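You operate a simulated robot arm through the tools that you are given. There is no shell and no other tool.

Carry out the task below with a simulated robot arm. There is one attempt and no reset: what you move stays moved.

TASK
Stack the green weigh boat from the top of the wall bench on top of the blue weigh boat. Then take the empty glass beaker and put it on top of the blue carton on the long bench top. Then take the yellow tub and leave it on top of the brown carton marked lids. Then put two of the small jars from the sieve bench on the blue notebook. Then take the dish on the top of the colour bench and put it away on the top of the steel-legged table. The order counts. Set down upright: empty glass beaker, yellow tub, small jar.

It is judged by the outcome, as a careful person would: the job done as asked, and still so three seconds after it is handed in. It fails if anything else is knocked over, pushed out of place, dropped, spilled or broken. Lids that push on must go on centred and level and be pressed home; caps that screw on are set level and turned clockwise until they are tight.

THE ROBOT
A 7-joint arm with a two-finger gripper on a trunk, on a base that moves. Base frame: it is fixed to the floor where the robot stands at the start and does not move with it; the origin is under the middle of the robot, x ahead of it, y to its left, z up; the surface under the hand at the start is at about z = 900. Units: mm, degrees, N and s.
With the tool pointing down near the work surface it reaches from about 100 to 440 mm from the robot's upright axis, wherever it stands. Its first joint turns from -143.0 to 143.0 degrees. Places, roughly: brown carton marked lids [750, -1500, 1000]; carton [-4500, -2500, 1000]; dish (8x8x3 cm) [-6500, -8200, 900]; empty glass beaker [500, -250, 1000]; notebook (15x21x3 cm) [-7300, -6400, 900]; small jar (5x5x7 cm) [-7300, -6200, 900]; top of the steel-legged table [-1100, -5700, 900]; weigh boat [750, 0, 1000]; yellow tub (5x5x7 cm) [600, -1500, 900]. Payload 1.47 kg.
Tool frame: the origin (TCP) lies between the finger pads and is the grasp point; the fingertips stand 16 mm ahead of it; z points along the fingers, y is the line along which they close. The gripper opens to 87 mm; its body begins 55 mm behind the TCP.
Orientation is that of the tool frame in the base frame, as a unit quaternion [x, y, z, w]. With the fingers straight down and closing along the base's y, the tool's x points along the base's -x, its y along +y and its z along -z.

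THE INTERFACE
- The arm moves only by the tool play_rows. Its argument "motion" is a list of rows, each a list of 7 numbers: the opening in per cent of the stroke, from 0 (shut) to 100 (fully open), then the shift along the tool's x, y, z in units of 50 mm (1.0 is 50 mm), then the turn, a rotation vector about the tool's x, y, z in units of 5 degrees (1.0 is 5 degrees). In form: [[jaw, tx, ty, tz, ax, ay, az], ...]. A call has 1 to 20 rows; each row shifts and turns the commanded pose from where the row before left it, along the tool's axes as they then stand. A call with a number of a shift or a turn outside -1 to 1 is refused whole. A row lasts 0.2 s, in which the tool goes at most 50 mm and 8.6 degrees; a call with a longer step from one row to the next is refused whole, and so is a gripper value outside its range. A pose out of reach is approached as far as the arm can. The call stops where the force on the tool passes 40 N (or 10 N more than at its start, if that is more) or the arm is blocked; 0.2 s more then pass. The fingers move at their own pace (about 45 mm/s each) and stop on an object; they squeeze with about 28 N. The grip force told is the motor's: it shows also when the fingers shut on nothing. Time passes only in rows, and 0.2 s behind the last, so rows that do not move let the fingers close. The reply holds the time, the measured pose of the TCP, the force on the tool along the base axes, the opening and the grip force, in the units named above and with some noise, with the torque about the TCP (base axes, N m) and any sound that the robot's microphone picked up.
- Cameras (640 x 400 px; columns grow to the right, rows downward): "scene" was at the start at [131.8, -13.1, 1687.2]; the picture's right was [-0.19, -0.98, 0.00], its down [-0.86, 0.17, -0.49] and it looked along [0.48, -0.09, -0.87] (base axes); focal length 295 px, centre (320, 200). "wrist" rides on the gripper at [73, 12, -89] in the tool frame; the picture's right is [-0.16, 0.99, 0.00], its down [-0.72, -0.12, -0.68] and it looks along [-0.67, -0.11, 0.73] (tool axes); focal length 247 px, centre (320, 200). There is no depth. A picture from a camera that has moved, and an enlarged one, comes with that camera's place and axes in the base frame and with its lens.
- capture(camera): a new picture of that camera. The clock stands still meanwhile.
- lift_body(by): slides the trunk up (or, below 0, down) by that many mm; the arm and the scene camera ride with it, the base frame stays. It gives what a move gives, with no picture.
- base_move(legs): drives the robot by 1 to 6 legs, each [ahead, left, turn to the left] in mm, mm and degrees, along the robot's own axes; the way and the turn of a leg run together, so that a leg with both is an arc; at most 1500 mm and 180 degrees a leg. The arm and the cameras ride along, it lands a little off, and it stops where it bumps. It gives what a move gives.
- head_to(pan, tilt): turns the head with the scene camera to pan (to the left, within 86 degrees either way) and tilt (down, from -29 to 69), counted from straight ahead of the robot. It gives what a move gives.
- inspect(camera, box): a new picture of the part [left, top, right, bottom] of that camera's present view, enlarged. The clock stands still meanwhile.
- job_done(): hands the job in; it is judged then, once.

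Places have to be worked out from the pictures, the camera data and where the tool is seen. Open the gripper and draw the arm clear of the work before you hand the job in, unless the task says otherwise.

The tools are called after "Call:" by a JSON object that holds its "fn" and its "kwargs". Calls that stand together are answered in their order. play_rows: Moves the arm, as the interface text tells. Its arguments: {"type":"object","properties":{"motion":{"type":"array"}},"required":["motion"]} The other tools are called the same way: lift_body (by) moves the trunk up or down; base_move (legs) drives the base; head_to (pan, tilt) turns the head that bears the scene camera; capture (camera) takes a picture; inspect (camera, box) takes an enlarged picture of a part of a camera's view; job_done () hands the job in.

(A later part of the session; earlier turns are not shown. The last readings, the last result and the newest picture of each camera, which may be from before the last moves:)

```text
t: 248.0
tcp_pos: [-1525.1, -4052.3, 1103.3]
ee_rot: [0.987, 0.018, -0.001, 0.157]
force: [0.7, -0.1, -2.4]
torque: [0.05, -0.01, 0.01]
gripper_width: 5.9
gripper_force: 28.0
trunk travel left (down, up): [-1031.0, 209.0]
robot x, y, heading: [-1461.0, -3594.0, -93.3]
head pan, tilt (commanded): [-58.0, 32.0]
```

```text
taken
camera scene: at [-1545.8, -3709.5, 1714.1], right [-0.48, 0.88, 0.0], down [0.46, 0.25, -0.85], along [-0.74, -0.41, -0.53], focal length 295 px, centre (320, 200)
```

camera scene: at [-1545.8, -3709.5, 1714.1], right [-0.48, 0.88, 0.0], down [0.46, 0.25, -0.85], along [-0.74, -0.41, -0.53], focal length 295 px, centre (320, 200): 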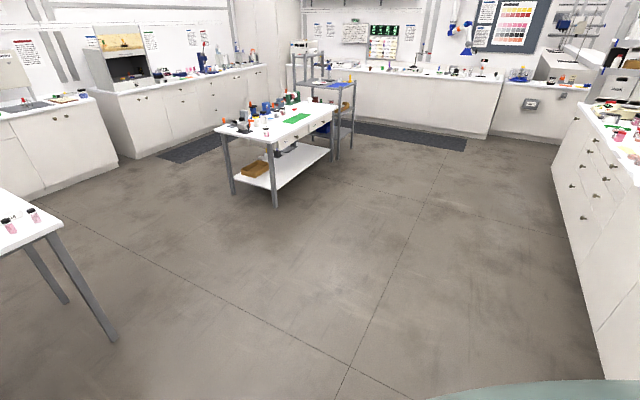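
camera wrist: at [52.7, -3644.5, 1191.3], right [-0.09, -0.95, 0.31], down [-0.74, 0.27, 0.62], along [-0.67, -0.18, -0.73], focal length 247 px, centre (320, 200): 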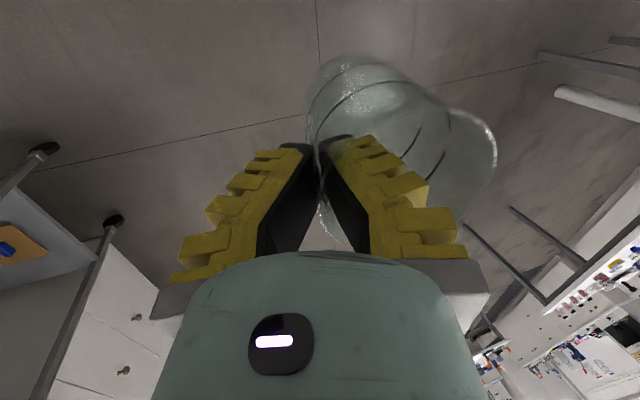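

The floor ahead is free up to the next tables. I correct the heading and go on sideways to about x=-4450.

Call:
{"fn": "base_move", "kwargs": {"legs": [[0, 0, 3.3], [0, -1500, 0], [0, -1490, 0]]}}

Call:
{"fn": "capture", "kwargs": {"camera": "scene"}}

Call:
{"fn": "capture", "kwargs": {"camera": "wrist"}}

```text
t: 262.5
tcp_pos: [-4454.4, -4008.8, 1103.6]
ee_rot: [0.987, 0.015, -0.001, 0.158]
force: [-0.8, 0.9, -0.8]
torque: [0.06, 0.04, 0.05]
gripper_width: 5.9
gripper_force: 28.1
trunk travel left (down, up): [-1031.0, 209.0]
robot x, y, heading: [-4389.2, -3547.7, -94.0]
head pan, tilt (commanded): [-58.0, 32.0]
```

```text
taken
camera scene: at [-4474.3, -3665.2, 1714.1], right [-0.48, 0.88, 0.0], down [0.47, 0.25, -0.85], along [-0.75, -0.4, -0.53], focal length 295 px, centre (320, 200)
```

scene: 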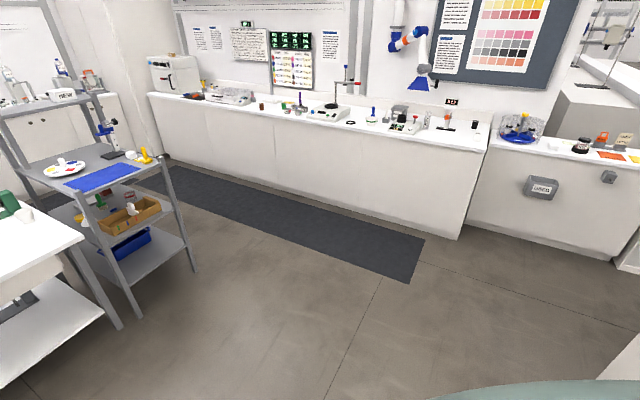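

```text
taken
camera wrist: at [-4382.3, -3988.9, 1191.3], right [-0.13, -0.94, 0.31], down [-0.73, 0.3, 0.62], along [-0.67, -0.14, -0.73], focal length 247 px, centre (320, 200)
```

wrist: 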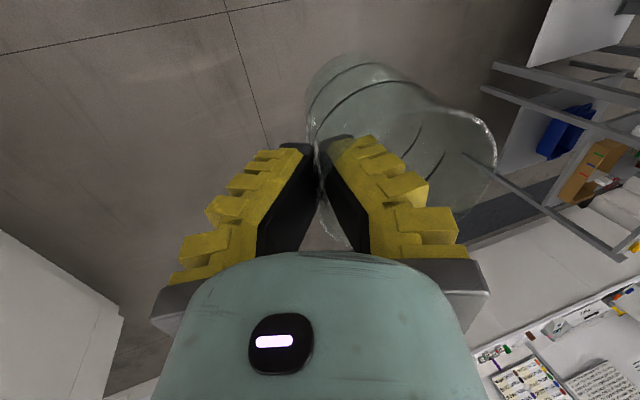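

The robot is abreast of the carton, 3.5 m into the aisle, with the beaker steady. I turn it in two quarter turns to face the long bench, which leaves the hand about 200 mm short of the bench edge.

Call:
{"fn": "base_move", "kwargs": {"legs": [[0, 0, 60], [0, 0, 62], [0, 0, 62]]}}

Call:
{"fn": "capture", "kwargs": {"camera": "scene"}}

Call:
{"fn": "capture", "kwargs": {"camera": "wrist"}}

```text
t: 271.0
tcp_pos: [-4344.4, -3093.7, 1103.9]
ee_rot: [-0.04, 0.987, 0.157, -0.003]
force: [0.7, 0.3, -1.7]
torque: [-0.05, 0.0, -0.04]
gripper_width: 5.9
gripper_force: 28.0
trunk travel left (down, up): [-1031.0, 209.0]
robot x, y, heading: [-4391.8, -3548.9, 89.3]
head pan, tilt (commanded): [-58.0, 32.0]
```

```text
taken
camera scene: at [-4313.6, -3436.3, 1714.1], right [0.52, -0.85, 0.0], down [-0.45, -0.28, -0.85], along [0.72, 0.44, -0.53], focal length 295 px, centre (320, 200)
```

scene: 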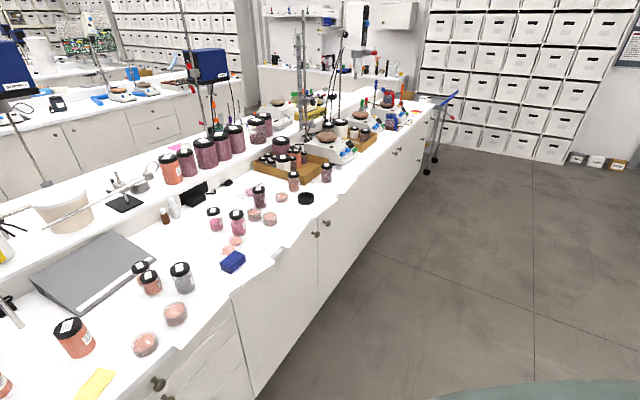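

```text
taken
camera wrist: at [-4417.1, -3115.1, 1191.3], right [0.08, 0.95, 0.31], down [0.74, -0.26, 0.62], along [0.66, 0.18, -0.73], focal length 247 px, centre (320, 200)
```

wrist: 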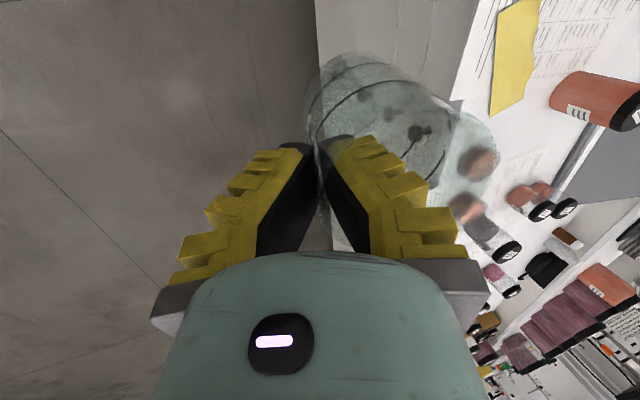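

The hand is just short of the bench edge and the beaker still firm. The carton lies to the left, behind my arm's shoulder, so I take the head to the left side and turn the robot 32 degrees right to see it.

Call:
{"fn": "head_to", "kwargs": {"pan": -58, "tilt": -20}}

Call:
{"fn": "head_to", "kwargs": {"pan": 60, "tilt": -20}}

Call:
{"fn": "head_to", "kwargs": {"pan": 60, "tilt": -20}}

Call:
{"fn": "head_to", "kwargs": {"pan": 60, "tilt": 34}}

Call:
{"fn": "head_to", "kwargs": {"pan": 60, "tilt": 34}}

Call:
{"fn": "base_move", "kwargs": {"legs": [[0, 0, -32]]}}

Call:
{"fn": "capture", "kwargs": {"camera": "scene"}}

```text
t: 272.2
tcp_pos: [-4345.0, -3093.4, 1103.2]
ee_rot: [-0.039, 0.987, 0.157, -0.002]
force: [-0.9, -0.1, -0.8]
torque: [-0.06, 0.01, 0.01]
gripper_width: 6.1
gripper_force: 28.0
trunk travel left (down, up): [-1031.0, 209.0]
robot x, y, heading: [-4389.3, -3551.7, 89.3]
head pan, tilt (commanded): [-58.0, -20.0]
```

```text
t: 274.1
tcp_pos: [-4344.3, -3093.9, 1103.7]
ee_rot: [-0.04, 0.987, 0.157, -0.003]
force: [-0.8, 0.7, -1.1]
torque: [-0.08, 0.02, -0.01]
gripper_width: 5.9
gripper_force: 27.8
trunk travel left (down, up): [-1031.0, 209.0]
robot x, y, heading: [-4389.3, -3553.4, 89.2]
head pan, tilt (commanded): [60.0, -20.0]
```

```text
t: 274.8
tcp_pos: [-4344.8, -3093.0, 1102.9]
ee_rot: [-0.039, 0.987, 0.158, -0.004]
force: [0.1, -0.4, -0.8]
torque: [-0.04, 0.03, -0.02]
gripper_width: 6.3
gripper_force: 28.2
trunk travel left (down, up): [-1031.0, 209.0]
robot x, y, heading: [-4388.3, -3552.3, 89.4]
head pan, tilt (commanded): [60.0, -20.0]
```

```text
t: 276.0
tcp_pos: [-4345.0, -3092.4, 1102.8]
ee_rot: [-0.04, 0.987, 0.158, -0.003]
force: [1.1, 0.2, -1.2]
torque: [-0.05, -0.05, -0.04]
gripper_width: 6.0
gripper_force: 27.7
trunk travel left (down, up): [-1031.0, 209.0]
robot x, y, heading: [-4389.6, -3552.5, 89.2]
head pan, tilt (commanded): [60.0, 34.0]
```

```text
t: 276.6
tcp_pos: [-4344.0, -3093.5, 1102.8]
ee_rot: [-0.039, 0.987, 0.158, -0.003]
force: [-0.3, 0.4, -1.1]
torque: [-0.03, 0.0, 0.0]
gripper_width: 5.9
gripper_force: 27.9
trunk travel left (down, up): [-1031.0, 209.0]
robot x, y, heading: [-4387.2, -3551.0, 89.3]
head pan, tilt (commanded): [60.0, 34.0]
```

```text
t: 278.5
tcp_pos: [-4109.0, -3187.2, 1103.6]
ee_rot: [0.236, 0.959, 0.152, 0.041]
force: [0.5, -0.8, -1.0]
torque: [-0.07, 0.01, -0.02]
gripper_width: 5.9
gripper_force: 27.8
trunk travel left (down, up): [-1031.0, 209.0]
robot x, y, heading: [-4390.6, -3553.8, 57.3]
head pan, tilt (commanded): [60.0, 34.0]
```

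```text
taken
camera scene: at [-4393.6, -3415.2, 1711.0], right [0.89, 0.46, 0.0], down [0.26, -0.5, -0.83], along [-0.38, 0.74, -0.56], focal length 295 px, centre (320, 200)
```

scene: 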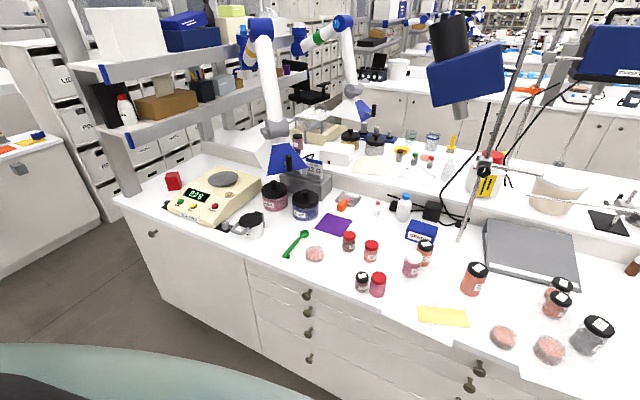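

Now the blue carton shows at (422, 232), with small jars before it and an open view behind. I enlarge it to measure its place, size and surroundings.

Call:
{"fn": "inspect", "kwargs": {"camera": "scene", "box": [350, 170, 510, 310]}}

```text
2.86 times, centred on (430, 240) of scene
camera zoom: at [-4393.6, -3415.2, 1711.0], right [0.89, 0.46, 0.0], down [0.26, -0.5, -0.83], along [-0.38, 0.74, -0.56], focal length 843 px, centre (6, 86)
```

zoom: 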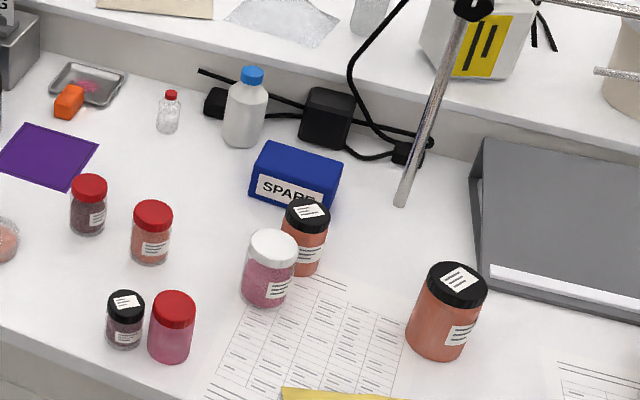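

The carton's top works out as about 102 by 85 mm at z=945, centred near (-4449, -2396), with jars in front no higher than about z=985 and a stirrer rod 140 mm to its right. I turn back to face the bench, line up in x, and stretch the arm forward while still outside the bench.

Call:
{"fn": "base_move", "kwargs": {"legs": [[0, 0, 32.7], [0, 98, 0]]}}

Call:
{"fn": "play_rows", "kwargs": {"motion": [[0, -0.046, 0.5, 0.05, 0, 0, 0], [0, -0.046, 0.594, 0.0625, 0, 0, 0], [0, -0.046, 0.594, 0.0625, 0, 0, 0], [0, -0.046, 0.594, 0.0625, 0, 0, 0], [0, -0.046, 0.594, 0.0625, 0, 0, 0], [0, -0.046, 0.594, 0.0625, 0, 0, 0], [0, -0.046, 0.594, 0.0625, 0, 0, 0], [0, -0.046, 0.6, 0.0625, 0, 0, 0], [0, 0, 0, 0, 0, 0, 0]]}}

Call:
{"fn": "capture", "kwargs": {"camera": "wrist"}}

```text
t: 281.2
tcp_pos: [-4445.0, -3091.7, 1103.9]
ee_rot: [-0.042, 0.987, 0.157, -0.004]
force: [0.4, -0.6, -1.1]
torque: [-0.04, -0.05, 0.02]
gripper_width: 6.2
gripper_force: 28.4
trunk travel left (down, up): [-1031.0, 209.0]
robot x, y, heading: [-4484.3, -3552.5, 89.4]
head pan, tilt (commanded): [60.0, 34.0]
```

```text
t: 283.2
tcp_pos: [-4445.7, -2861.8, 1155.3]
ee_rot: [-0.042, 0.987, 0.158, -0.003]
force: [0.1, -0.2, -1.6]
torque: [-0.04, -0.01, 0.03]
gripper_width: 5.9
gripper_force: 27.9
trunk travel left (down, up): [-1031.0, 209.0]
robot x, y, heading: [-4485.5, -3552.1, 89.9]
head pan, tilt (commanded): [60.0, 34.0]
```

```text
taken
camera wrist: at [-4518.3, -2883.0, 1243.3], right [0.08, 0.95, 0.31], down [0.74, -0.26, 0.62], along [0.66, 0.18, -0.73], focal length 247 px, centre (320, 200)
```

wrist: 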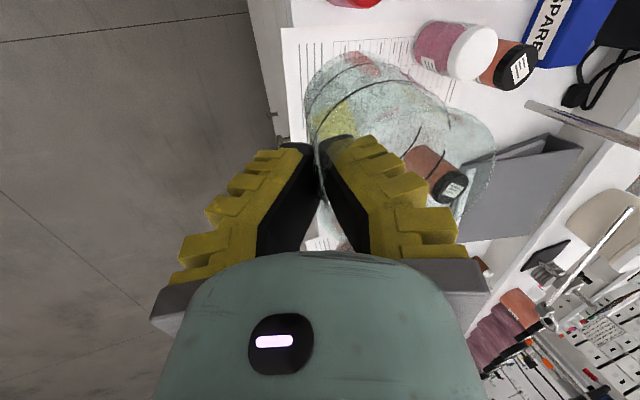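

The arm is stretched to 690 mm with the beaker at z=1155, and the wrist camera sees the blue carton marked SPARE ahead, with two jars before it. I drive forward 300 mm and look again.

Call:
{"fn": "base_move", "kwargs": {"legs": [[300, 0, 0]]}}

Call:
{"fn": "capture", "kwargs": {"camera": "wrist"}}

Call:
{"fn": "capture", "kwargs": {"camera": "scene"}}

```text
t: 285.3
tcp_pos: [-4439.0, -2559.2, 1154.7]
ee_rot: [-0.039, 0.987, 0.157, -0.003]
force: [0.7, -0.7, -0.5]
torque: [-0.06, 0.0, 0.02]
gripper_width: 6.2
gripper_force: 28.3
trunk travel left (down, up): [-1031.0, 209.0]
robot x, y, heading: [-4484.2, -3251.6, 88.7]
head pan, tilt (commanded): [60.0, 34.0]
```

```text
taken
camera wrist: at [-4511.3, -2580.4, 1243.1], right [0.08, 0.95, 0.31], down [0.74, -0.26, 0.62], along [0.66, 0.18, -0.73], focal length 247 px, centre (320, 200)
```

wrist: 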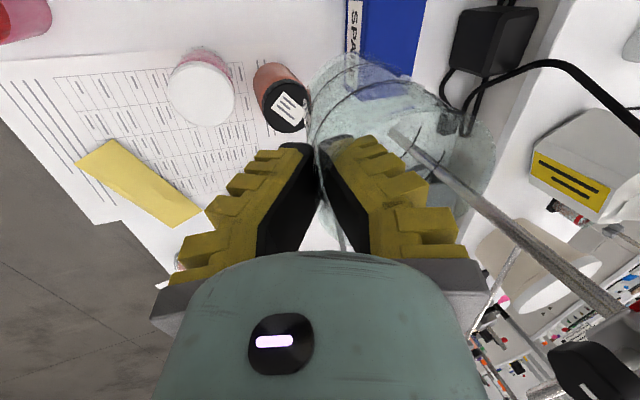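

```text
taken
camera scene: at [-4561.2, -3134.1, 1711.0], right [0.51, 0.86, 0.0], down [0.48, -0.29, -0.83], along [-0.71, 0.42, -0.56], focal length 295 px, centre (320, 200)
```

scene: 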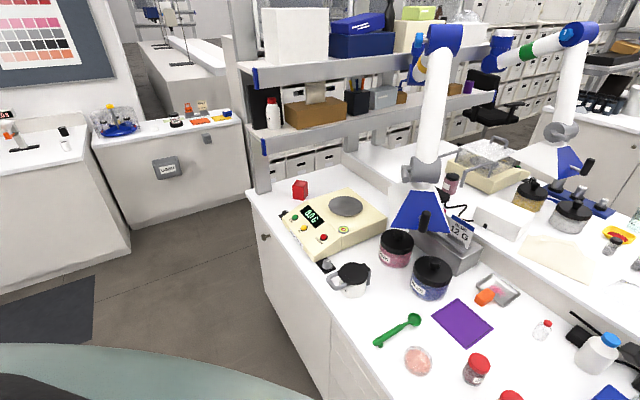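

I enlarge the carton in this view, to refine where its top lies before moving the beaker over it.

Call:
{"fn": "inspect", "kwargs": {"camera": "wrist", "box": [300, 0, 460, 120]}}

```text
3.33 times, centred on (380, 60) of wrist
camera zoom: at [-4511.3, -2580.4, 1243.1], right [0.08, 0.95, 0.31], down [0.74, -0.26, 0.62], along [0.66, 0.18, -0.73], focal length 823 px, centre (120, 667)
```

zoom: 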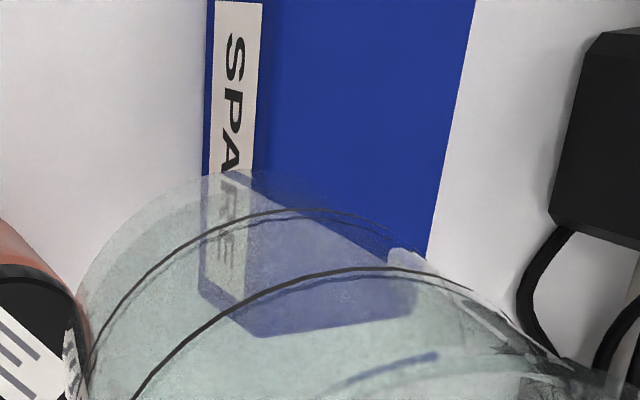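

From this view the carton top spans y from -2437 to -2365 and x from about -4498 to -4388, so its centre is near (-4444, -2401); the beaker's base must sit within a few millimetres of that. I level the beaker by 5 degrees and drive forward 122 mm.

Call:
{"fn": "play_rows", "kwargs": {"motion": [[0, 0, 0, 0, 0.5, 0, 0], [0, 0, 0, 0, 0.5, 0, 0], [0, 0, 0, 0, 0, 0, 0]]}}

Call:
{"fn": "base_move", "kwargs": {"legs": [[122, 0, 0]]}}

Call:
{"fn": "capture", "kwargs": {"camera": "wrist"}}

```text
t: 286.1
tcp_pos: [-4438.8, -2559.0, 1155.7]
ee_rot: [-0.039, 0.993, 0.115, 0.0]
force: [0.0, 0.2, -0.2]
torque: [-0.06, 0.0, 0.01]
gripper_width: 6.0
gripper_force: 28.2
trunk travel left (down, up): [-1031.0, 209.0]
robot x, y, heading: [-4485.9, -3250.8, 89.2]
head pan, tilt (commanded): [60.0, 34.0]
```

```text
t: 287.4
tcp_pos: [-4438.3, -2436.2, 1154.6]
ee_rot: [-0.04, 0.993, 0.114, -0.001]
force: [0.7, -0.1, -1.7]
torque: [-0.04, -0.04, -0.04]
gripper_width: 6.3
gripper_force: 28.4
trunk travel left (down, up): [-1031.0, 209.0]
robot x, y, heading: [-4482.1, -3125.0, 89.2]
head pan, tilt (commanded): [60.0, 34.0]
```

```text
taken
camera wrist: at [-4511.7, -2449.4, 1244.1], right [0.08, 0.97, 0.22], down [0.74, -0.21, 0.64], along [0.67, 0.11, -0.73], focal length 247 px, centre (320, 200)
```

wrist: 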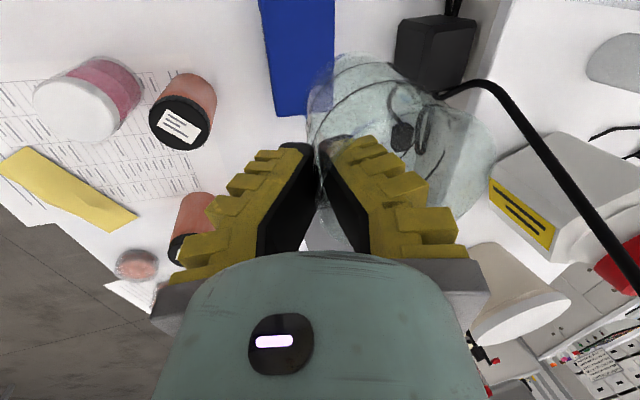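

I enlarge the carton and the beaker's base in this view.

Call:
{"fn": "inspect", "kwargs": {"camera": "wrist", "box": [230, 0, 390, 130]}}

```text
3.08 times, centred on (310, 65) of wrist
camera zoom: at [-4511.7, -2449.4, 1244.1], right [0.08, 0.97, 0.22], down [0.74, -0.21, 0.64], along [0.67, 0.11, -0.73], focal length 760 px, centre (351, 615)
```

zoom: 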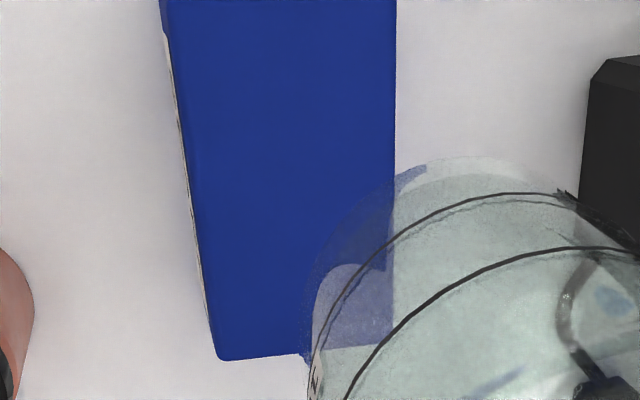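

The carton's top is rather at z=962, centred near (-4445, -2411), about 104 by 68 mm, and the beaker's base still leans about 6 degrees forward. I level it by another 6 degrees and shift 4 mm left and 8 mm back to centre its base over the carton.

Call:
{"fn": "play_rows", "kwargs": {"motion": [[0, 0, 0, 0, 0.6, 0, 0], [0, 0, 0, 0, 0.6, 0, 0], [0, 0.093, -0.156, -0.019, 0, 0, 0], [0, 0, 0, 0, 0, 0, 0]]}}

Call:
{"fn": "lift_body", "kwargs": {"by": -80}}

Call:
{"fn": "capture", "kwargs": {"camera": "wrist"}}

```text
t: 288.4
tcp_pos: [-4442.0, -2443.1, 1155.8]
ee_rot: [-0.041, 0.997, 0.062, 0.002]
force: [0.5, 0.1, -0.7]
torque: [-0.04, 0.02, -0.02]
gripper_width: 6.0
gripper_force: 28.0
trunk travel left (down, up): [-1031.0, 209.0]
robot x, y, heading: [-4483.8, -3124.5, 89.4]
head pan, tilt (commanded): [60.0, 34.0]
```

```text
t: 289.5
tcp_pos: [-4441.4, -2444.3, 1076.1]
ee_rot: [-0.04, 0.997, 0.063, 0.001]
force: [-0.2, 0.4, -1.2]
torque: [-0.06, 0.01, 0.01]
gripper_width: 6.1
gripper_force: 28.1
trunk travel left (down, up): [-951.0, 289.0]
robot x, y, heading: [-4481.5, -3125.2, 89.3]
head pan, tilt (commanded): [60.0, 34.0]
```

```text
taken
camera wrist: at [-4515.7, -2448.8, 1164.9], right [0.08, 0.99, 0.12], down [0.73, -0.14, 0.67], along [0.68, 0.04, -0.74], focal length 247 px, centre (320, 200)
```

wrist: 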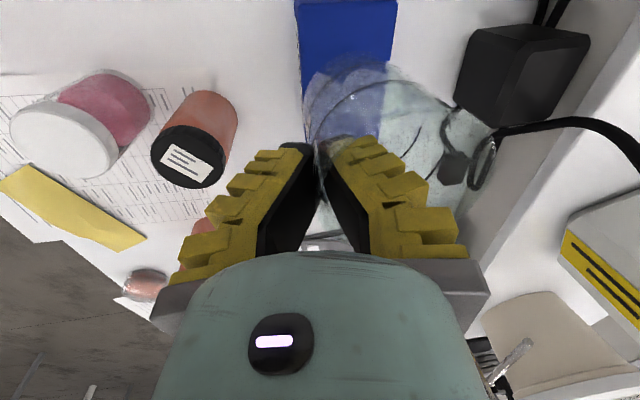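

The base lies over the carton, about 39 mm above it by my numbers. I lower 30 mm and look closely.

Call:
{"fn": "lift_body", "kwargs": {"by": -30}}

Call:
{"fn": "inspect", "kwargs": {"camera": "wrist", "box": [250, 0, 470, 180]}}

```text
t: 290.3
tcp_pos: [-4441.6, -2444.8, 1045.3]
ee_rot: [-0.04, 0.997, 0.061, 0.001]
force: [-0.1, -0.1, -1.1]
torque: [-0.03, -0.01, 0.0]
gripper_width: 5.9
gripper_force: 27.7
trunk travel left (down, up): [-921.0, 319.0]
robot x, y, heading: [-4480.1, -3122.4, 89.3]
head pan, tilt (commanded): [60.0, 34.0]
```

```text
2.22 times, centred on (360, 90) of wrist
camera zoom: at [-4515.7, -2448.7, 1134.9], right [0.08, 0.99, 0.12], down [0.73, -0.14, 0.67], along [0.68, 0.04, -0.74], focal length 549 px, centre (231, 444)
```

zoom: 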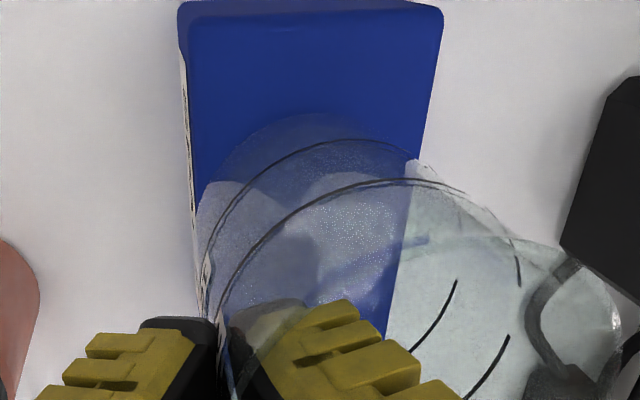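

The beaker's base sits well within the carton's top in both directions. I lower the last few millimetres in small steps until it touches.

Call:
{"fn": "lift_body", "kwargs": {"by": -5}}

Call:
{"fn": "lift_body", "kwargs": {"by": -2}}

Call:
{"fn": "lift_body", "kwargs": {"by": -2}}

```text
t: 290.8
tcp_pos: [-4442.2, -2445.1, 1040.0]
ee_rot: [-0.039, 0.997, 0.063, 0.001]
force: [-0.6, -0.8, -1.1]
torque: [-0.03, 0.03, 0.02]
gripper_width: 6.0
gripper_force: 28.0
trunk travel left (down, up): [-916.0, 324.0]
robot x, y, heading: [-4479.8, -3125.4, 89.1]
head pan, tilt (commanded): [60.0, 34.0]
```

```text
t: 291.4
tcp_pos: [-4441.5, -2443.8, 1038.4]
ee_rot: [-0.039, 0.997, 0.062, 0.001]
force: [0.0, 0.7, -1.8]
torque: [-0.09, 0.02, 0.0]
gripper_width: 6.0
gripper_force: 28.2
trunk travel left (down, up): [-914.0, 326.0]
robot x, y, heading: [-4482.1, -3125.2, 89.3]
head pan, tilt (commanded): [60.0, 34.0]
```

```text
t: 291.9
tcp_pos: [-4442.2, -2443.7, 1037.0]
ee_rot: [-0.039, 0.997, 0.063, 0.001]
force: [0.3, -2.1, 7.6]
torque: [-0.03, 0.12, 0.07]
gripper_width: 5.8
gripper_force: 27.8
trunk travel left (down, up): [-912.0, 328.0]
robot x, y, heading: [-4481.7, -3124.6, 89.6]
head pan, tilt (commanded): [60.0, 34.0]
```

Touch came at TCP z=1037 with 7.6 N, just as computed. I ease up 1 mm and open the fingers slowly.

Call:
{"fn": "lift_body", "kwargs": {"by": 1}}

Call:
{"fn": "play_rows", "kwargs": {"motion": [[3, 0, 0, 0, 0, 0, 0], [6, 0, 0, 0, 0, 0, 0], [9, 0, 0, 0, 0, 0, 0], [12, 0, 0, 0, 0, 0, 0], [16, 0, 0, 0, 0, 0, 0], [20, 0, 0, 0, 0, 0, 0], [24, 0, 0, 0, 0, 0, 0], [24, 0, 0, 0, 0, 0, 0]]}}

Call:
{"fn": "capture", "kwargs": {"camera": "wrist"}}

```text
t: 292.4
tcp_pos: [-4442.3, -2443.9, 1036.7]
ee_rot: [-0.04, 0.997, 0.062, 0.001]
force: [-0.4, 0.7, 2.8]
torque: [0.07, 0.03, -0.03]
gripper_width: 6.2
gripper_force: 28.0
trunk travel left (down, up): [-913.0, 327.0]
robot x, y, heading: [-4483.2, -3127.0, 89.2]
head pan, tilt (commanded): [60.0, 34.0]
```

```text
t: 294.2
tcp_pos: [-4442.6, -2443.8, 1038.2]
ee_rot: [-0.04, 0.997, 0.062, 0.001]
force: [-0.2, 0.0, 0.0]
torque: [-0.02, 0.0, 0.0]
gripper_width: 26.9
gripper_force: 5.0
trunk travel left (down, up): [-913.0, 327.0]
robot x, y, heading: [-4480.2, -3123.4, 89.4]
head pan, tilt (commanded): [60.0, 34.0]
```

```text
taken
camera wrist: at [-4515.7, -2448.8, 1126.8], right [0.08, 0.99, 0.12], down [0.73, -0.14, 0.67], along [0.68, 0.04, -0.74], focal length 247 px, centre (320, 200)
```

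wrist: 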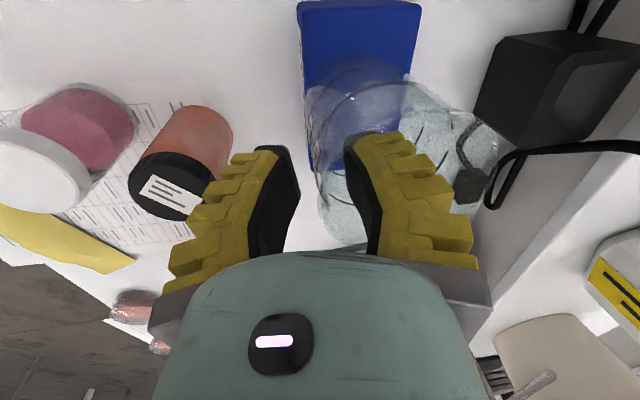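

The beaker stands on the carton with the fingers free on both sides of its wall. I raise the hand straight up and watch for contact.

Call:
{"fn": "lift_body", "kwargs": {"by": 15}}

Call:
{"fn": "lift_body", "kwargs": {"by": 40}}

Call:
{"fn": "lift_body", "kwargs": {"by": 80}}

Call:
{"fn": "capture", "kwargs": {"camera": "wrist"}}

```text
t: 294.8
tcp_pos: [-4441.4, -2444.7, 1051.3]
ee_rot: [-0.039, 0.997, 0.061, 0.0]
force: [-0.3, -0.7, -0.6]
torque: [-0.02, 0.01, -0.03]
gripper_width: 27.2
gripper_force: 4.4
trunk travel left (down, up): [-928.0, 312.0]
robot x, y, heading: [-4485.3, -3127.2, 89.5]
head pan, tilt (commanded): [60.0, 34.0]
```

```text
t: 295.6
tcp_pos: [-4443.6, -2444.7, 1093.1]
ee_rot: [-0.04, 0.997, 0.061, 0.001]
force: [-0.3, 0.5, -0.4]
torque: [-0.02, 0.03, 0.02]
gripper_width: 27.6
gripper_force: 4.8
trunk travel left (down, up): [-968.0, 272.0]
robot x, y, heading: [-4479.8, -3127.7, 89.4]
head pan, tilt (commanded): [60.0, 34.0]
```

```text
t: 296.8
tcp_pos: [-4442.1, -2444.9, 1171.8]
ee_rot: [-0.039, 0.997, 0.061, 0.002]
force: [-0.2, 0.4, -0.5]
torque: [-0.01, 0.0, -0.02]
gripper_width: 27.2
gripper_force: 4.3
trunk travel left (down, up): [-1048.0, 192.0]
robot x, y, heading: [-4482.4, -3127.2, 89.3]
head pan, tilt (commanded): [60.0, 34.0]
```

```text
taken
camera wrist: at [-4515.7, -2449.0, 1261.6], right [0.08, 0.99, 0.12], down [0.73, -0.14, 0.67], along [0.68, 0.04, -0.74], focal length 247 px, centre (320, 200)
```

wrist: 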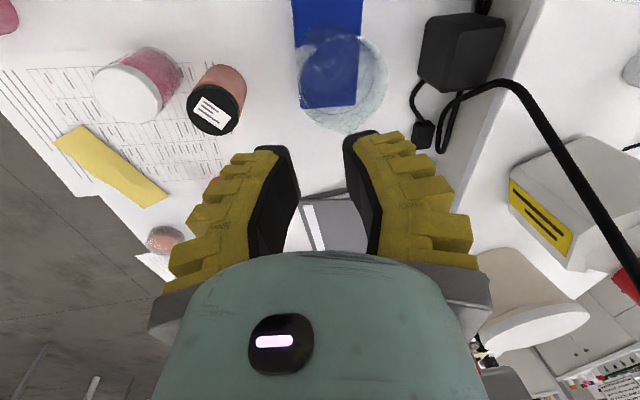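

The beaker is standing on the blue carton. I enlarge to check that it sits safely inside the top.

Call:
{"fn": "inspect", "kwargs": {"camera": "wrist", "box": [260, 0, 420, 140]}}

```text
2.86 times, centred on (340, 70) of wrist
camera zoom: at [-4515.7, -2449.0, 1261.6], right [0.08, 0.99, 0.12], down [0.73, -0.14, 0.67], along [0.68, 0.04, -0.74], focal length 706 px, centre (263, 571)
```

zoom: 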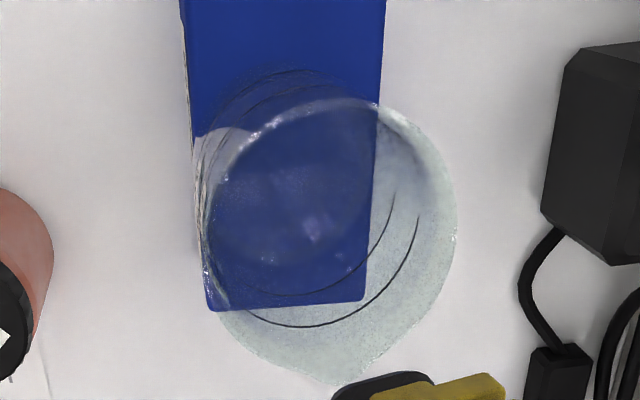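

The base lies inside the carton's top, with the beaker upright. I back away from the bench at this height and set out for the wall bench again, going sideways along the aisle to the east.

Call:
{"fn": "base_move", "kwargs": {"legs": [[-430, 0, 0], [0, -1500, 0], [0, -1500, 0]]}}

```text
t: 313.7
tcp_pos: [-1469.5, -2872.3, 1173.2]
ee_rot: [-0.08, 0.995, 0.062, -0.002]
force: [0.1, 0.3, 0.0]
torque: [0.02, 0.03, -0.03]
gripper_width: 27.2
gripper_force: 4.5
trunk travel left (down, up): [-1048.0, 192.0]
robot x, y, heading: [-1456.1, -3554.1, 93.7]
head pan, tilt (commanded): [60.0, 34.0]
```

The robot is back at x=-1456. I take a look back along the bench to confirm the beaker stands on the carton, and pull the arm in for the drive.

Call:
{"fn": "capture", "kwargs": {"camera": "scene"}}

Call:
{"fn": "play_rows", "kwargs": {"motion": [[27, 0, -0.7, 0, 0, 0, 0], [27, 0, -0.7, 0, 0, 0, 0], [27, 0, -0.7, 0, 0, 0, 0], [27, 0, -0.7, 0, 0, 0, 0], [27, 0, -0.7, 0, 0, 0, 0], [27, 0, -0.7, 0, 0, 0, 0], [27, 0, -0.7, 0, 0, 0, 0]]}}

```text
taken
camera scene: at [-1541.2, -3447.0, 1728.0], right [0.44, 0.9, 0.0], down [0.5, -0.25, -0.83], along [-0.74, 0.36, -0.56], focal length 295 px, centre (320, 200)
```

scene: 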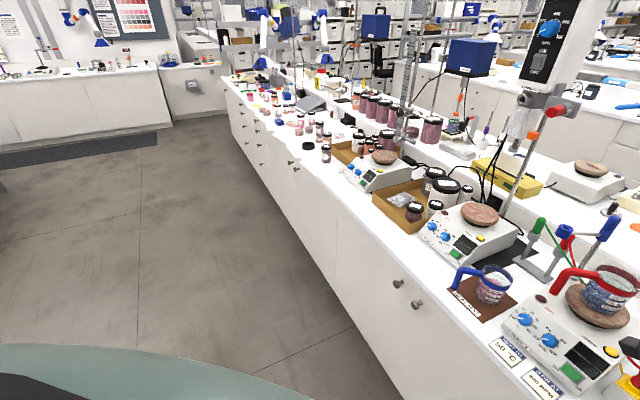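

```text
t: 315.3
tcp_pos: [-1427.4, -3113.1, 1141.4]
ee_rot: [-0.08, 0.995, 0.063, -0.002]
force: [-0.2, -0.2, 0.0]
torque: [-0.03, -0.03, 0.02]
gripper_width: 29.9
gripper_force: 4.3
trunk travel left (down, up): [-1048.0, 192.0]
robot x, y, heading: [-1454.2, -3556.0, 93.8]
head pan, tilt (commanded): [60.0, 34.0]
```

Call:
{"fn": "inspect", "kwargs": {"camera": "scene", "box": [240, 70, 360, 145]}}

```text
5.33 times, centred on (300, 108) of scene
camera zoom: at [-1541.2, -3447.0, 1728.0], right [0.44, 0.9, 0.0], down [0.5, -0.25, -0.83], along [-0.74, 0.36, -0.56], focal length 1574 px, centre (427, 693)
```

zoom: 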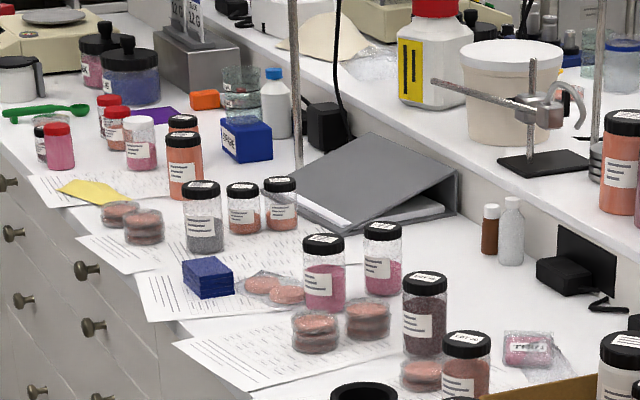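

The beaker stands upright on the blue carton. Next comes the yellow tub: I straighten up, go right to x=33 and drive back north through the passage beside the trolley.

Call:
{"fn": "base_move", "kwargs": {"legs": [[0, 0, -3.8], [0, -1487, 0]]}}

```text
t: 323.0
tcp_pos: [48.3, -3080.9, 1141.1]
ee_rot: [-0.068, 0.996, 0.062, 0.0]
force: [-0.6, -0.8, 0.3]
torque: [0.0, -0.01, 0.02]
gripper_width: 29.5
gripper_force: 4.8
trunk travel left (down, up): [-1048.0, 192.0]
robot x, y, heading: [7.8, -3523.2, 92.2]
head pan, tilt (commanded): [60.0, 34.0]
```

At (8, -3523). I fix the heading and x, then drive north through the passage.

Call:
{"fn": "base_move", "kwargs": {"legs": [[0, 0, -2.2], [0, -25, 0], [700, 0, 0]]}}

Call:
{"fn": "capture", "kwargs": {"camera": "scene"}}

```text
t: 327.7
tcp_pos: [81.6, -2378.2, 1141.2]
ee_rot: [-0.05, 0.997, 0.062, 0.001]
force: [0.2, 0.0, -0.3]
torque: [-0.01, -0.01, 0.01]
gripper_width: 29.7
gripper_force: 4.8
trunk travel left (down, up): [-1048.0, 192.0]
robot x, y, heading: [29.3, -2817.2, 90.3]
head pan, tilt (commanded): [60.0, 34.0]
```

```text
taken
camera scene: at [-51.6, -2703.4, 1728.0], right [0.49, 0.87, 0.0], down [0.49, -0.28, -0.83], along [-0.72, 0.41, -0.56], focal length 295 px, centre (320, 200)
```

scene: 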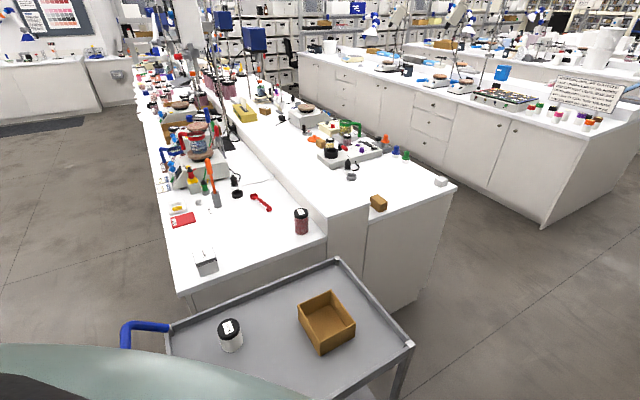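

The trolley is on the left with room to spare. I shift 22 mm left and go on north to y of about -1520, then move left to x=-350 for turning room and face the wall bench.

Call:
{"fn": "base_move", "kwargs": {"legs": [[0, 22, 0], [1295, 0, 0], [0, 360, 0], [0, 0, -90]]}}

Call:
{"fn": "capture", "kwargs": {"camera": "scene"}}

Call:
{"fn": "capture", "kwargs": {"camera": "wrist"}}

```text
t: 340.3
tcp_pos: [50.7, -1580.6, 1139.9]
ee_rot: [0.654, 0.754, 0.046, 0.044]
force: [0.3, -0.4, -0.5]
torque: [0.01, 0.04, 0.02]
gripper_width: 29.7
gripper_force: 4.7
trunk travel left (down, up): [-1048.0, 192.0]
robot x, y, heading: [-389.8, -1544.2, 3.0]
head pan, tilt (commanded): [60.0, 34.0]
```

```text
taken
camera scene: at [-283.4, -1465.2, 1728.0], right [0.89, -0.45, 0.0], down [-0.25, -0.5, -0.83], along [0.38, 0.74, -0.56], focal length 295 px, centre (320, 200)
```

scene: 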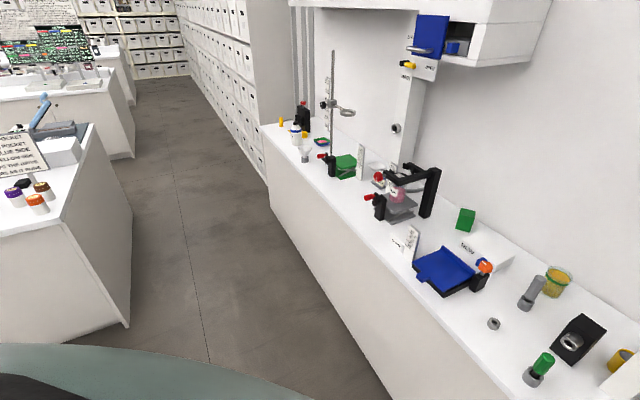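

```text
taken
camera wrist: at [39.9, -1507.4, 1230.6], right [0.99, -0.01, 0.12], down [-0.09, -0.74, 0.67], along [0.08, -0.67, -0.74], focal length 247 px, centre (320, 200)
```

wrist: 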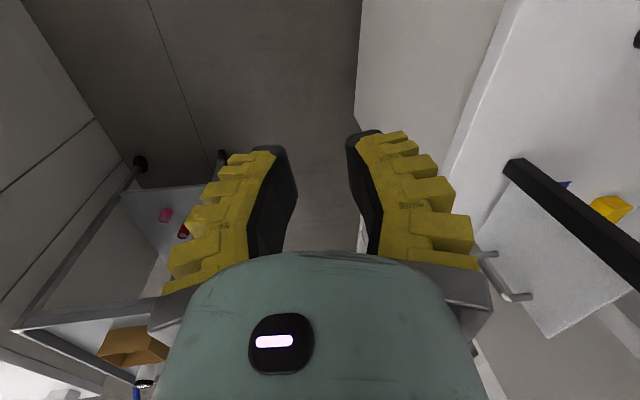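

At the lower right corner of this view a yellow round thing shows beside the black device. I turn the robot 55 degrees right so the head faces that part of the bench.

Call:
{"fn": "base_move", "kwargs": {"legs": [[0, 0, -58]]}}

Call:
{"fn": "capture", "kwargs": {"camera": "scene"}}

Call:
{"fn": "inspect", "kwargs": {"camera": "scene", "box": [200, 120, 480, 300]}}

```text
t: 343.3
tcp_pos: [-183.2, -1938.0, 1141.0]
ee_rot: [0.936, 0.348, 0.018, 0.06]
force: [-0.6, -0.5, -0.3]
torque: [-0.01, 0.0, -0.03]
gripper_width: 29.6
gripper_force: 4.6
trunk travel left (down, up): [-1048.0, 192.0]
robot x, y, heading: [-390.7, -1546.4, -54.3]
head pan, tilt (commanded): [60.0, 34.0]
```

```text
taken
camera scene: at [-264.6, -1596.5, 1728.0], right [0.1, -1.0, 0.0], down [-0.56, -0.05, -0.83], along [0.83, 0.08, -0.56], focal length 295 px, centre (320, 200)
```

scene: 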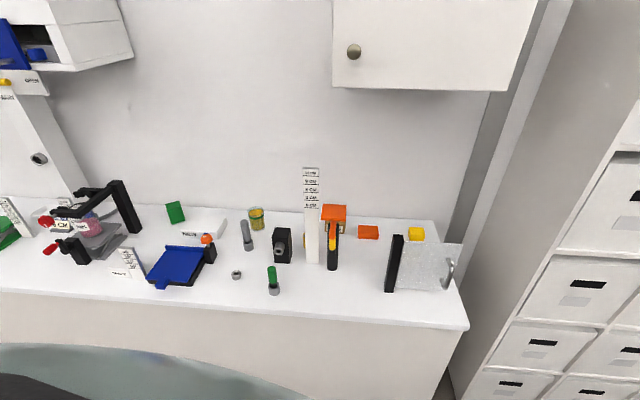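

```text
2.22 times, centred on (340, 210) of scene
camera zoom: at [-264.6, -1596.5, 1728.0], right [0.1, -1.0, 0.0], down [-0.56, -0.05, -0.83], along [0.83, 0.08, -0.56], focal length 656 px, centre (276, 178)
```

zoom: 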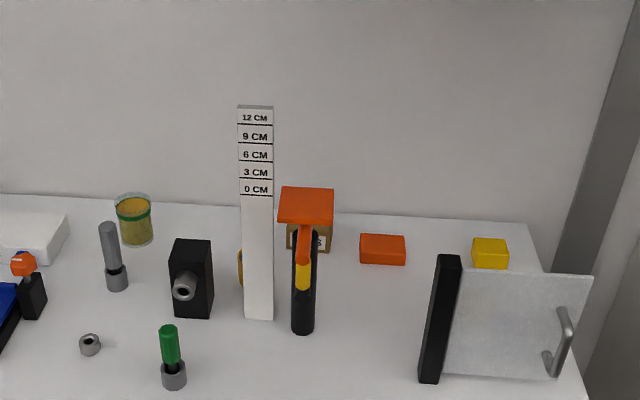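

The brown LIDS carton stands near (745, -1560) behind a black pole with an orange plate, and the yellow tub near (610, -1450) behind a tall ruler and a black device. I move 450 mm to the left and raise the trunk to look down into the space around the tub.

Call:
{"fn": "base_move", "kwargs": {"legs": [[-365, 263, 0]]}}

Call:
{"fn": "lift_body", "kwargs": {"by": 190}}

Call:
{"fn": "capture", "kwargs": {"camera": "scene"}}

Call:
{"fn": "inspect", "kwargs": {"camera": "scene", "box": [330, 130, 570, 290]}}

```text
t: 346.0
tcp_pos: [-181.9, -1492.9, 1141.0]
ee_rot: [0.936, 0.348, 0.018, 0.059]
force: [0.1, 0.6, 0.4]
torque: [0.0, 0.02, 0.0]
gripper_width: 29.8
gripper_force: 4.7
trunk travel left (down, up): [-1048.0, 192.0]
robot x, y, heading: [-391.5, -1102.6, -54.6]
head pan, tilt (commanded): [60.0, 34.0]
```

```text
t: 348.1
tcp_pos: [-181.8, -1492.2, 1331.5]
ee_rot: [0.936, 0.347, 0.018, 0.06]
force: [-1.0, 0.3, 0.5]
torque: [0.01, 0.0, 0.03]
gripper_width: 29.8
gripper_force: 4.4
trunk travel left (down, up): [-1238.0, 2.0]
robot x, y, heading: [-389.9, -1100.5, -54.3]
head pan, tilt (commanded): [60.0, 34.0]
```

```text
taken
camera scene: at [-263.5, -1151.0, 1918.0], right [0.1, -1.0, 0.0], down [-0.56, -0.05, -0.83], along [0.83, 0.08, -0.56], focal length 295 px, centre (320, 200)
```

scene: 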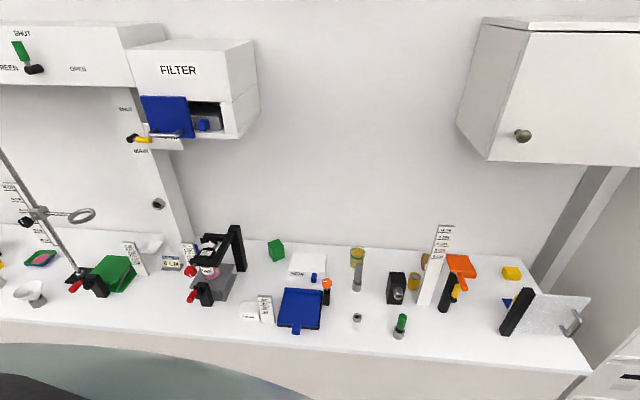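

```text
2.50 times, centred on (450, 210) of scene
camera zoom: at [-263.5, -1151.0, 1918.0], right [0.1, -1.0, 0.0], down [-0.56, -0.05, -0.83], along [0.83, 0.08, -0.56], focal length 738 px, centre (-5, 175)
```

zoom: 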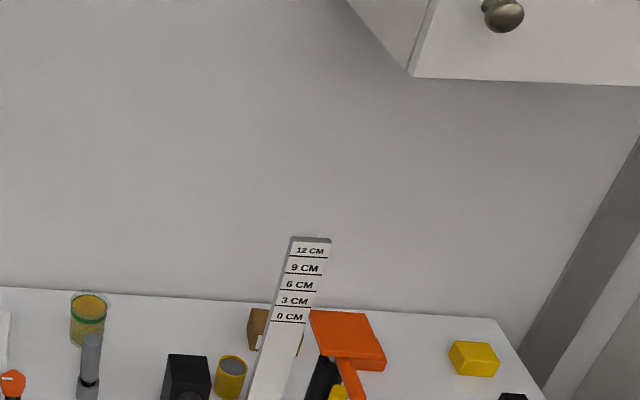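

The tub is visible now at about (414, 283): a yellow cylinder with an open grey top. I enlarge that spot.

Call:
{"fn": "inspect", "kwargs": {"camera": "scene", "box": [370, 230, 490, 320]}}

```text
4.44 times, centred on (430, 275) of scene
camera zoom: at [-263.5, -1151.0, 1918.0], right [0.1, -1.0, 0.0], down [-0.56, -0.05, -0.83], along [0.83, 0.08, -0.56], focal length 1312 px, centre (-169, -133)
```

zoom: 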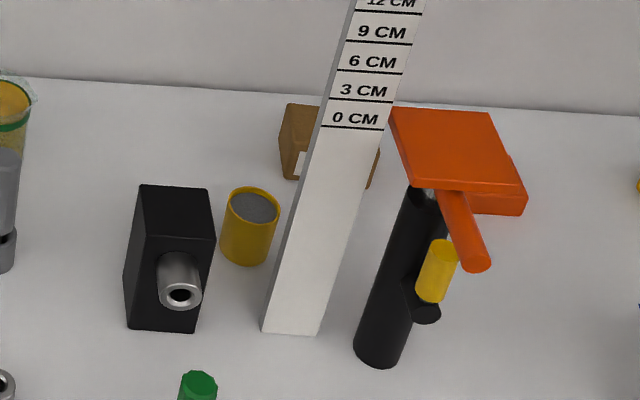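

The tub is an open yellow cylinder about 54 mm wide with grey stuff inside, centred near (617, -1465), rim near z=966; the black device beside it spans x 515 to 577, y -1409 to -1348, up to z=1024, and the ruler spans y -1518 to -1468 at x of about 525, up to z=1308. I will come in from the left of the ruler, so I turn to face the bench at y=-1200 with the hand high.

Call:
{"fn": "base_move", "kwargs": {"legs": [[0, 0, 54.3], [0, -100, 0]]}}

Call:
{"fn": "capture", "kwargs": {"camera": "wrist"}}

```text
t: 351.7
tcp_pos: [55.1, -1239.5, 1331.4]
ee_rot: [0.658, 0.751, 0.044, 0.043]
force: [0.3, 0.2, 0.4]
torque: [0.02, 0.01, 0.01]
gripper_width: 29.5
gripper_force: 4.4
trunk travel left (down, up): [-1238.0, 2.0]
robot x, y, heading: [-385.8, -1195.3, 2.3]
head pan, tilt (commanded): [60.0, 34.0]
```

```text
taken
camera wrist: at [45.7, -1166.6, 1420.6], right [0.99, -0.03, 0.12], down [-0.1, -0.74, 0.67], along [0.07, -0.67, -0.74], focal length 247 px, centre (320, 200)
```

wrist: 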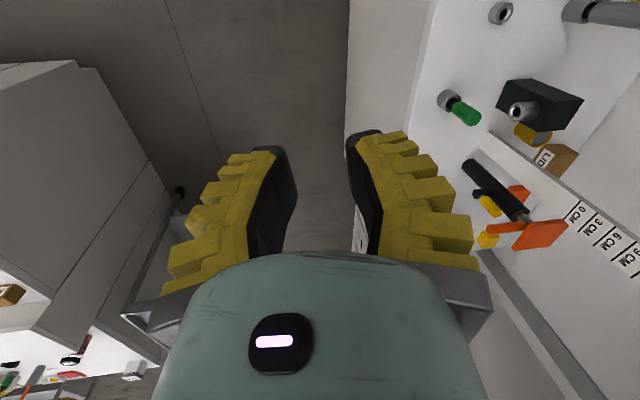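

The arm's forearm seems to run almost level about 200 mm above the TCP, so the approach has to stay left of the ruler. I turn the tool to close along a line 22 degrees left of +x and lean it 13 degrees to the left, then reach forward while still clear of the bench.

Call:
{"fn": "play_rows", "kwargs": {"motion": [[75, 0, 0, 0, 0.264, -0.583, -0.758], [75, 0, 0, 0, 0.264, -0.583, -0.758], [75, 0, 0, 0, 0.264, -0.583, -0.758], [75, 0, 0, 0, 0.264, -0.583, -0.758], [75, -0.446, 0.428, 0.103, 0, 0, 0], [75, -0.446, 0.428, 0.103, 0, 0, 0], [75, -0.446, 0.428, 0.103, 0, 0, 0], [75, -0.446, 0.428, 0.103, 0, 0, 0], [75, -0.446, 0.428, 0.103, 0, 0, 0], [75, 0, 0, 0, 0, 0, 0]]}}

Call:
{"fn": "base_move", "kwargs": {"legs": [[0, 0, -2.3], [200, 0, 0]]}}

Call:
{"fn": "capture", "kwargs": {"camera": "wrist"}}

```text
t: 353.9
tcp_pos: [198.8, -1304.6, 1331.5]
ee_rot: [0.556, 0.824, -0.063, 0.095]
force: [0.3, -0.3, 0.2]
torque: [-0.01, 0.0, 0.0]
gripper_width: 69.5
gripper_force: 2.6
trunk travel left (down, up): [-1238.0, 2.0]
robot x, y, heading: [-385.6, -1202.6, 2.3]
head pan, tilt (commanded): [60.0, 34.0]
```

```text
t: 355.9
tcp_pos: [390.9, -1327.9, 1332.6]
ee_rot: [0.572, 0.812, -0.065, 0.093]
force: [-0.6, -0.6, 1.0]
torque: [-0.01, -0.03, 0.0]
gripper_width: 69.2
gripper_force: 3.0
trunk travel left (down, up): [-1238.0, 2.0]
robot x, y, heading: [-185.0, -1201.5, -0.1]
head pan, tilt (commanded): [60.0, 34.0]
```

```text
taken
camera wrist: at [370.6, -1237.9, 1402.4], right [0.98, 0.19, 0.04], down [0.08, -0.56, 0.83], along [0.18, -0.81, -0.56], focal length 247 px, centre (320, 200)
```

wrist: 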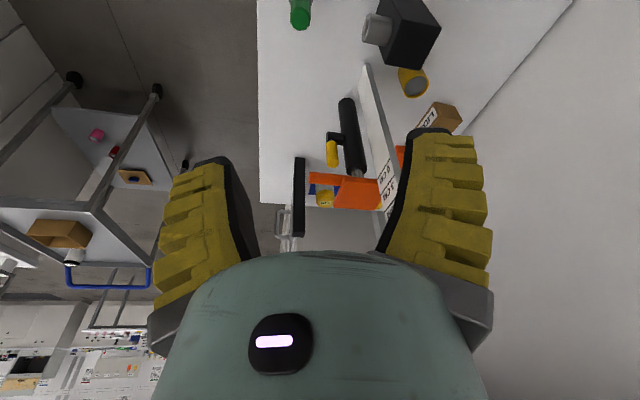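

The wrist view shows the tub at (414, 84), behind the black device, with the LIDS carton and the orange plate beyond; its rim works out near (611, -1459). I drive the last 219 mm to the bench with the hand at z=1332, left of the ruler.

Call:
{"fn": "base_move", "kwargs": {"legs": [[219, 0, 0]]}}

Call:
{"fn": "lift_body", "kwargs": {"by": -120}}

Call:
{"fn": "capture", "kwargs": {"camera": "wrist"}}

```text
t: 357.6
tcp_pos: [606.6, -1327.7, 1332.6]
ee_rot: [0.573, 0.812, -0.065, 0.092]
force: [0.6, 0.7, -0.4]
torque: [-0.02, -0.01, 0.0]
gripper_width: 69.4
gripper_force: 3.1
trunk travel left (down, up): [-1238.0, 2.0]
robot x, y, heading: [27.8, -1201.4, -0.3]
head pan, tilt (commanded): [60.0, 34.0]
```

```text
t: 359.1
tcp_pos: [606.7, -1329.3, 1211.8]
ee_rot: [0.573, 0.812, -0.065, 0.093]
force: [0.1, 1.0, 0.9]
torque: [0.01, 0.0, 0.01]
gripper_width: 69.6
gripper_force: 3.1
trunk travel left (down, up): [-1118.0, 122.0]
robot x, y, heading: [26.1, -1202.6, -0.1]
head pan, tilt (commanded): [60.0, 34.0]
```

```text
taken
camera wrist: at [586.2, -1239.0, 1282.5], right [0.98, 0.19, 0.04], down [0.08, -0.56, 0.83], along [0.17, -0.81, -0.56], focal length 247 px, centre (320, 200)
```

wrist: 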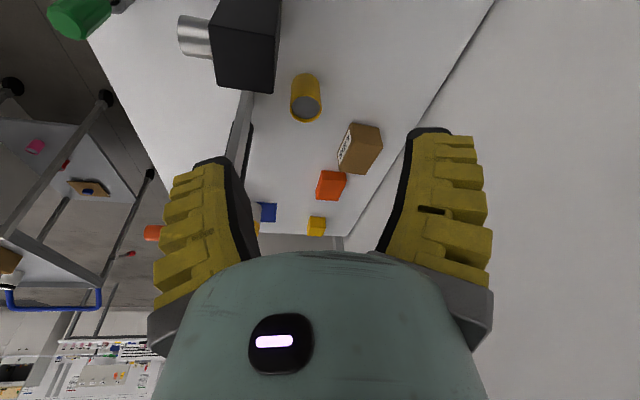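

From here the tub and the LIDS carton are both plainly in view. I enlarge to measure them.

Call:
{"fn": "inspect", "kwargs": {"camera": "wrist", "box": [240, 50, 420, 200]}}

```text
2.67 times, centred on (330, 125) of wrist
camera zoom: at [586.2, -1239.0, 1282.5], right [0.98, 0.19, 0.04], down [0.08, -0.56, 0.83], along [0.17, -0.81, -0.56], focal length 659 px, centre (293, 400)
```

zoom: 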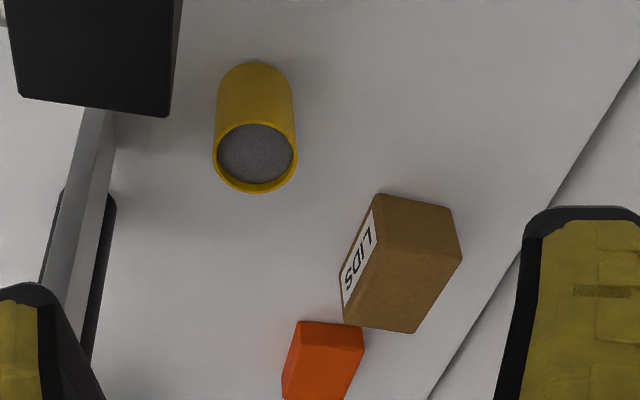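

I place the tub's axis at (621, -1468), about 50 mm across, rim near z=957, and the LIDS carton's top centre near (740, -1568), about 60 by 81 mm, at z of about 954. I move the hand over the tub at this height, keeping off the ruler.

Call:
{"fn": "play_rows", "kwargs": {"motion": [[75, -0.66, -0.165, 0.1525, 0, 0, 0], [75, -0.66, -0.165, 0.1525, 0, 0, 0], [75, -0.66, -0.165, 0.1525, 0, 0, 0], [75, -0.66, -0.165, 0.1525, 0, 0, 0], [75, 0, 0, 0, 0, 0, 0]]}}

Call:
{"fn": "capture", "kwargs": {"camera": "wrist"}}

```text
t: 360.3
tcp_pos: [621.6, -1467.1, 1210.0]
ee_rot: [0.573, 0.812, -0.065, 0.094]
force: [-0.7, 0.2, -0.2]
torque: [0.02, 0.04, 0.02]
gripper_width: 69.4
gripper_force: 2.9
trunk travel left (down, up): [-1118.0, 122.0]
robot x, y, heading: [21.9, -1203.3, -0.1]
head pan, tilt (commanded): [60.0, 34.0]
```

```text
taken
camera wrist: at [601.3, -1376.7, 1280.5], right [0.98, 0.19, 0.04], down [0.07, -0.56, 0.83], along [0.17, -0.81, -0.56], focal length 247 px, centre (320, 200)
```

wrist: 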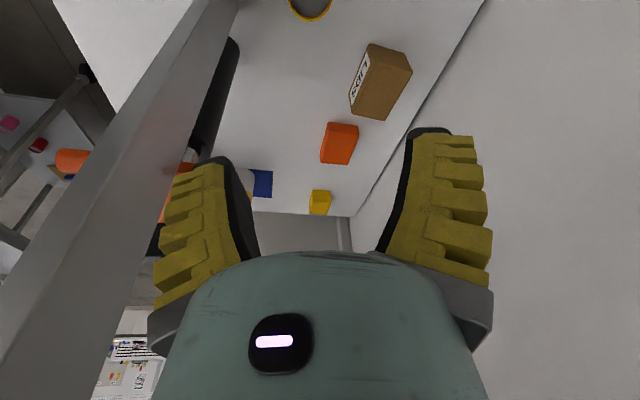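

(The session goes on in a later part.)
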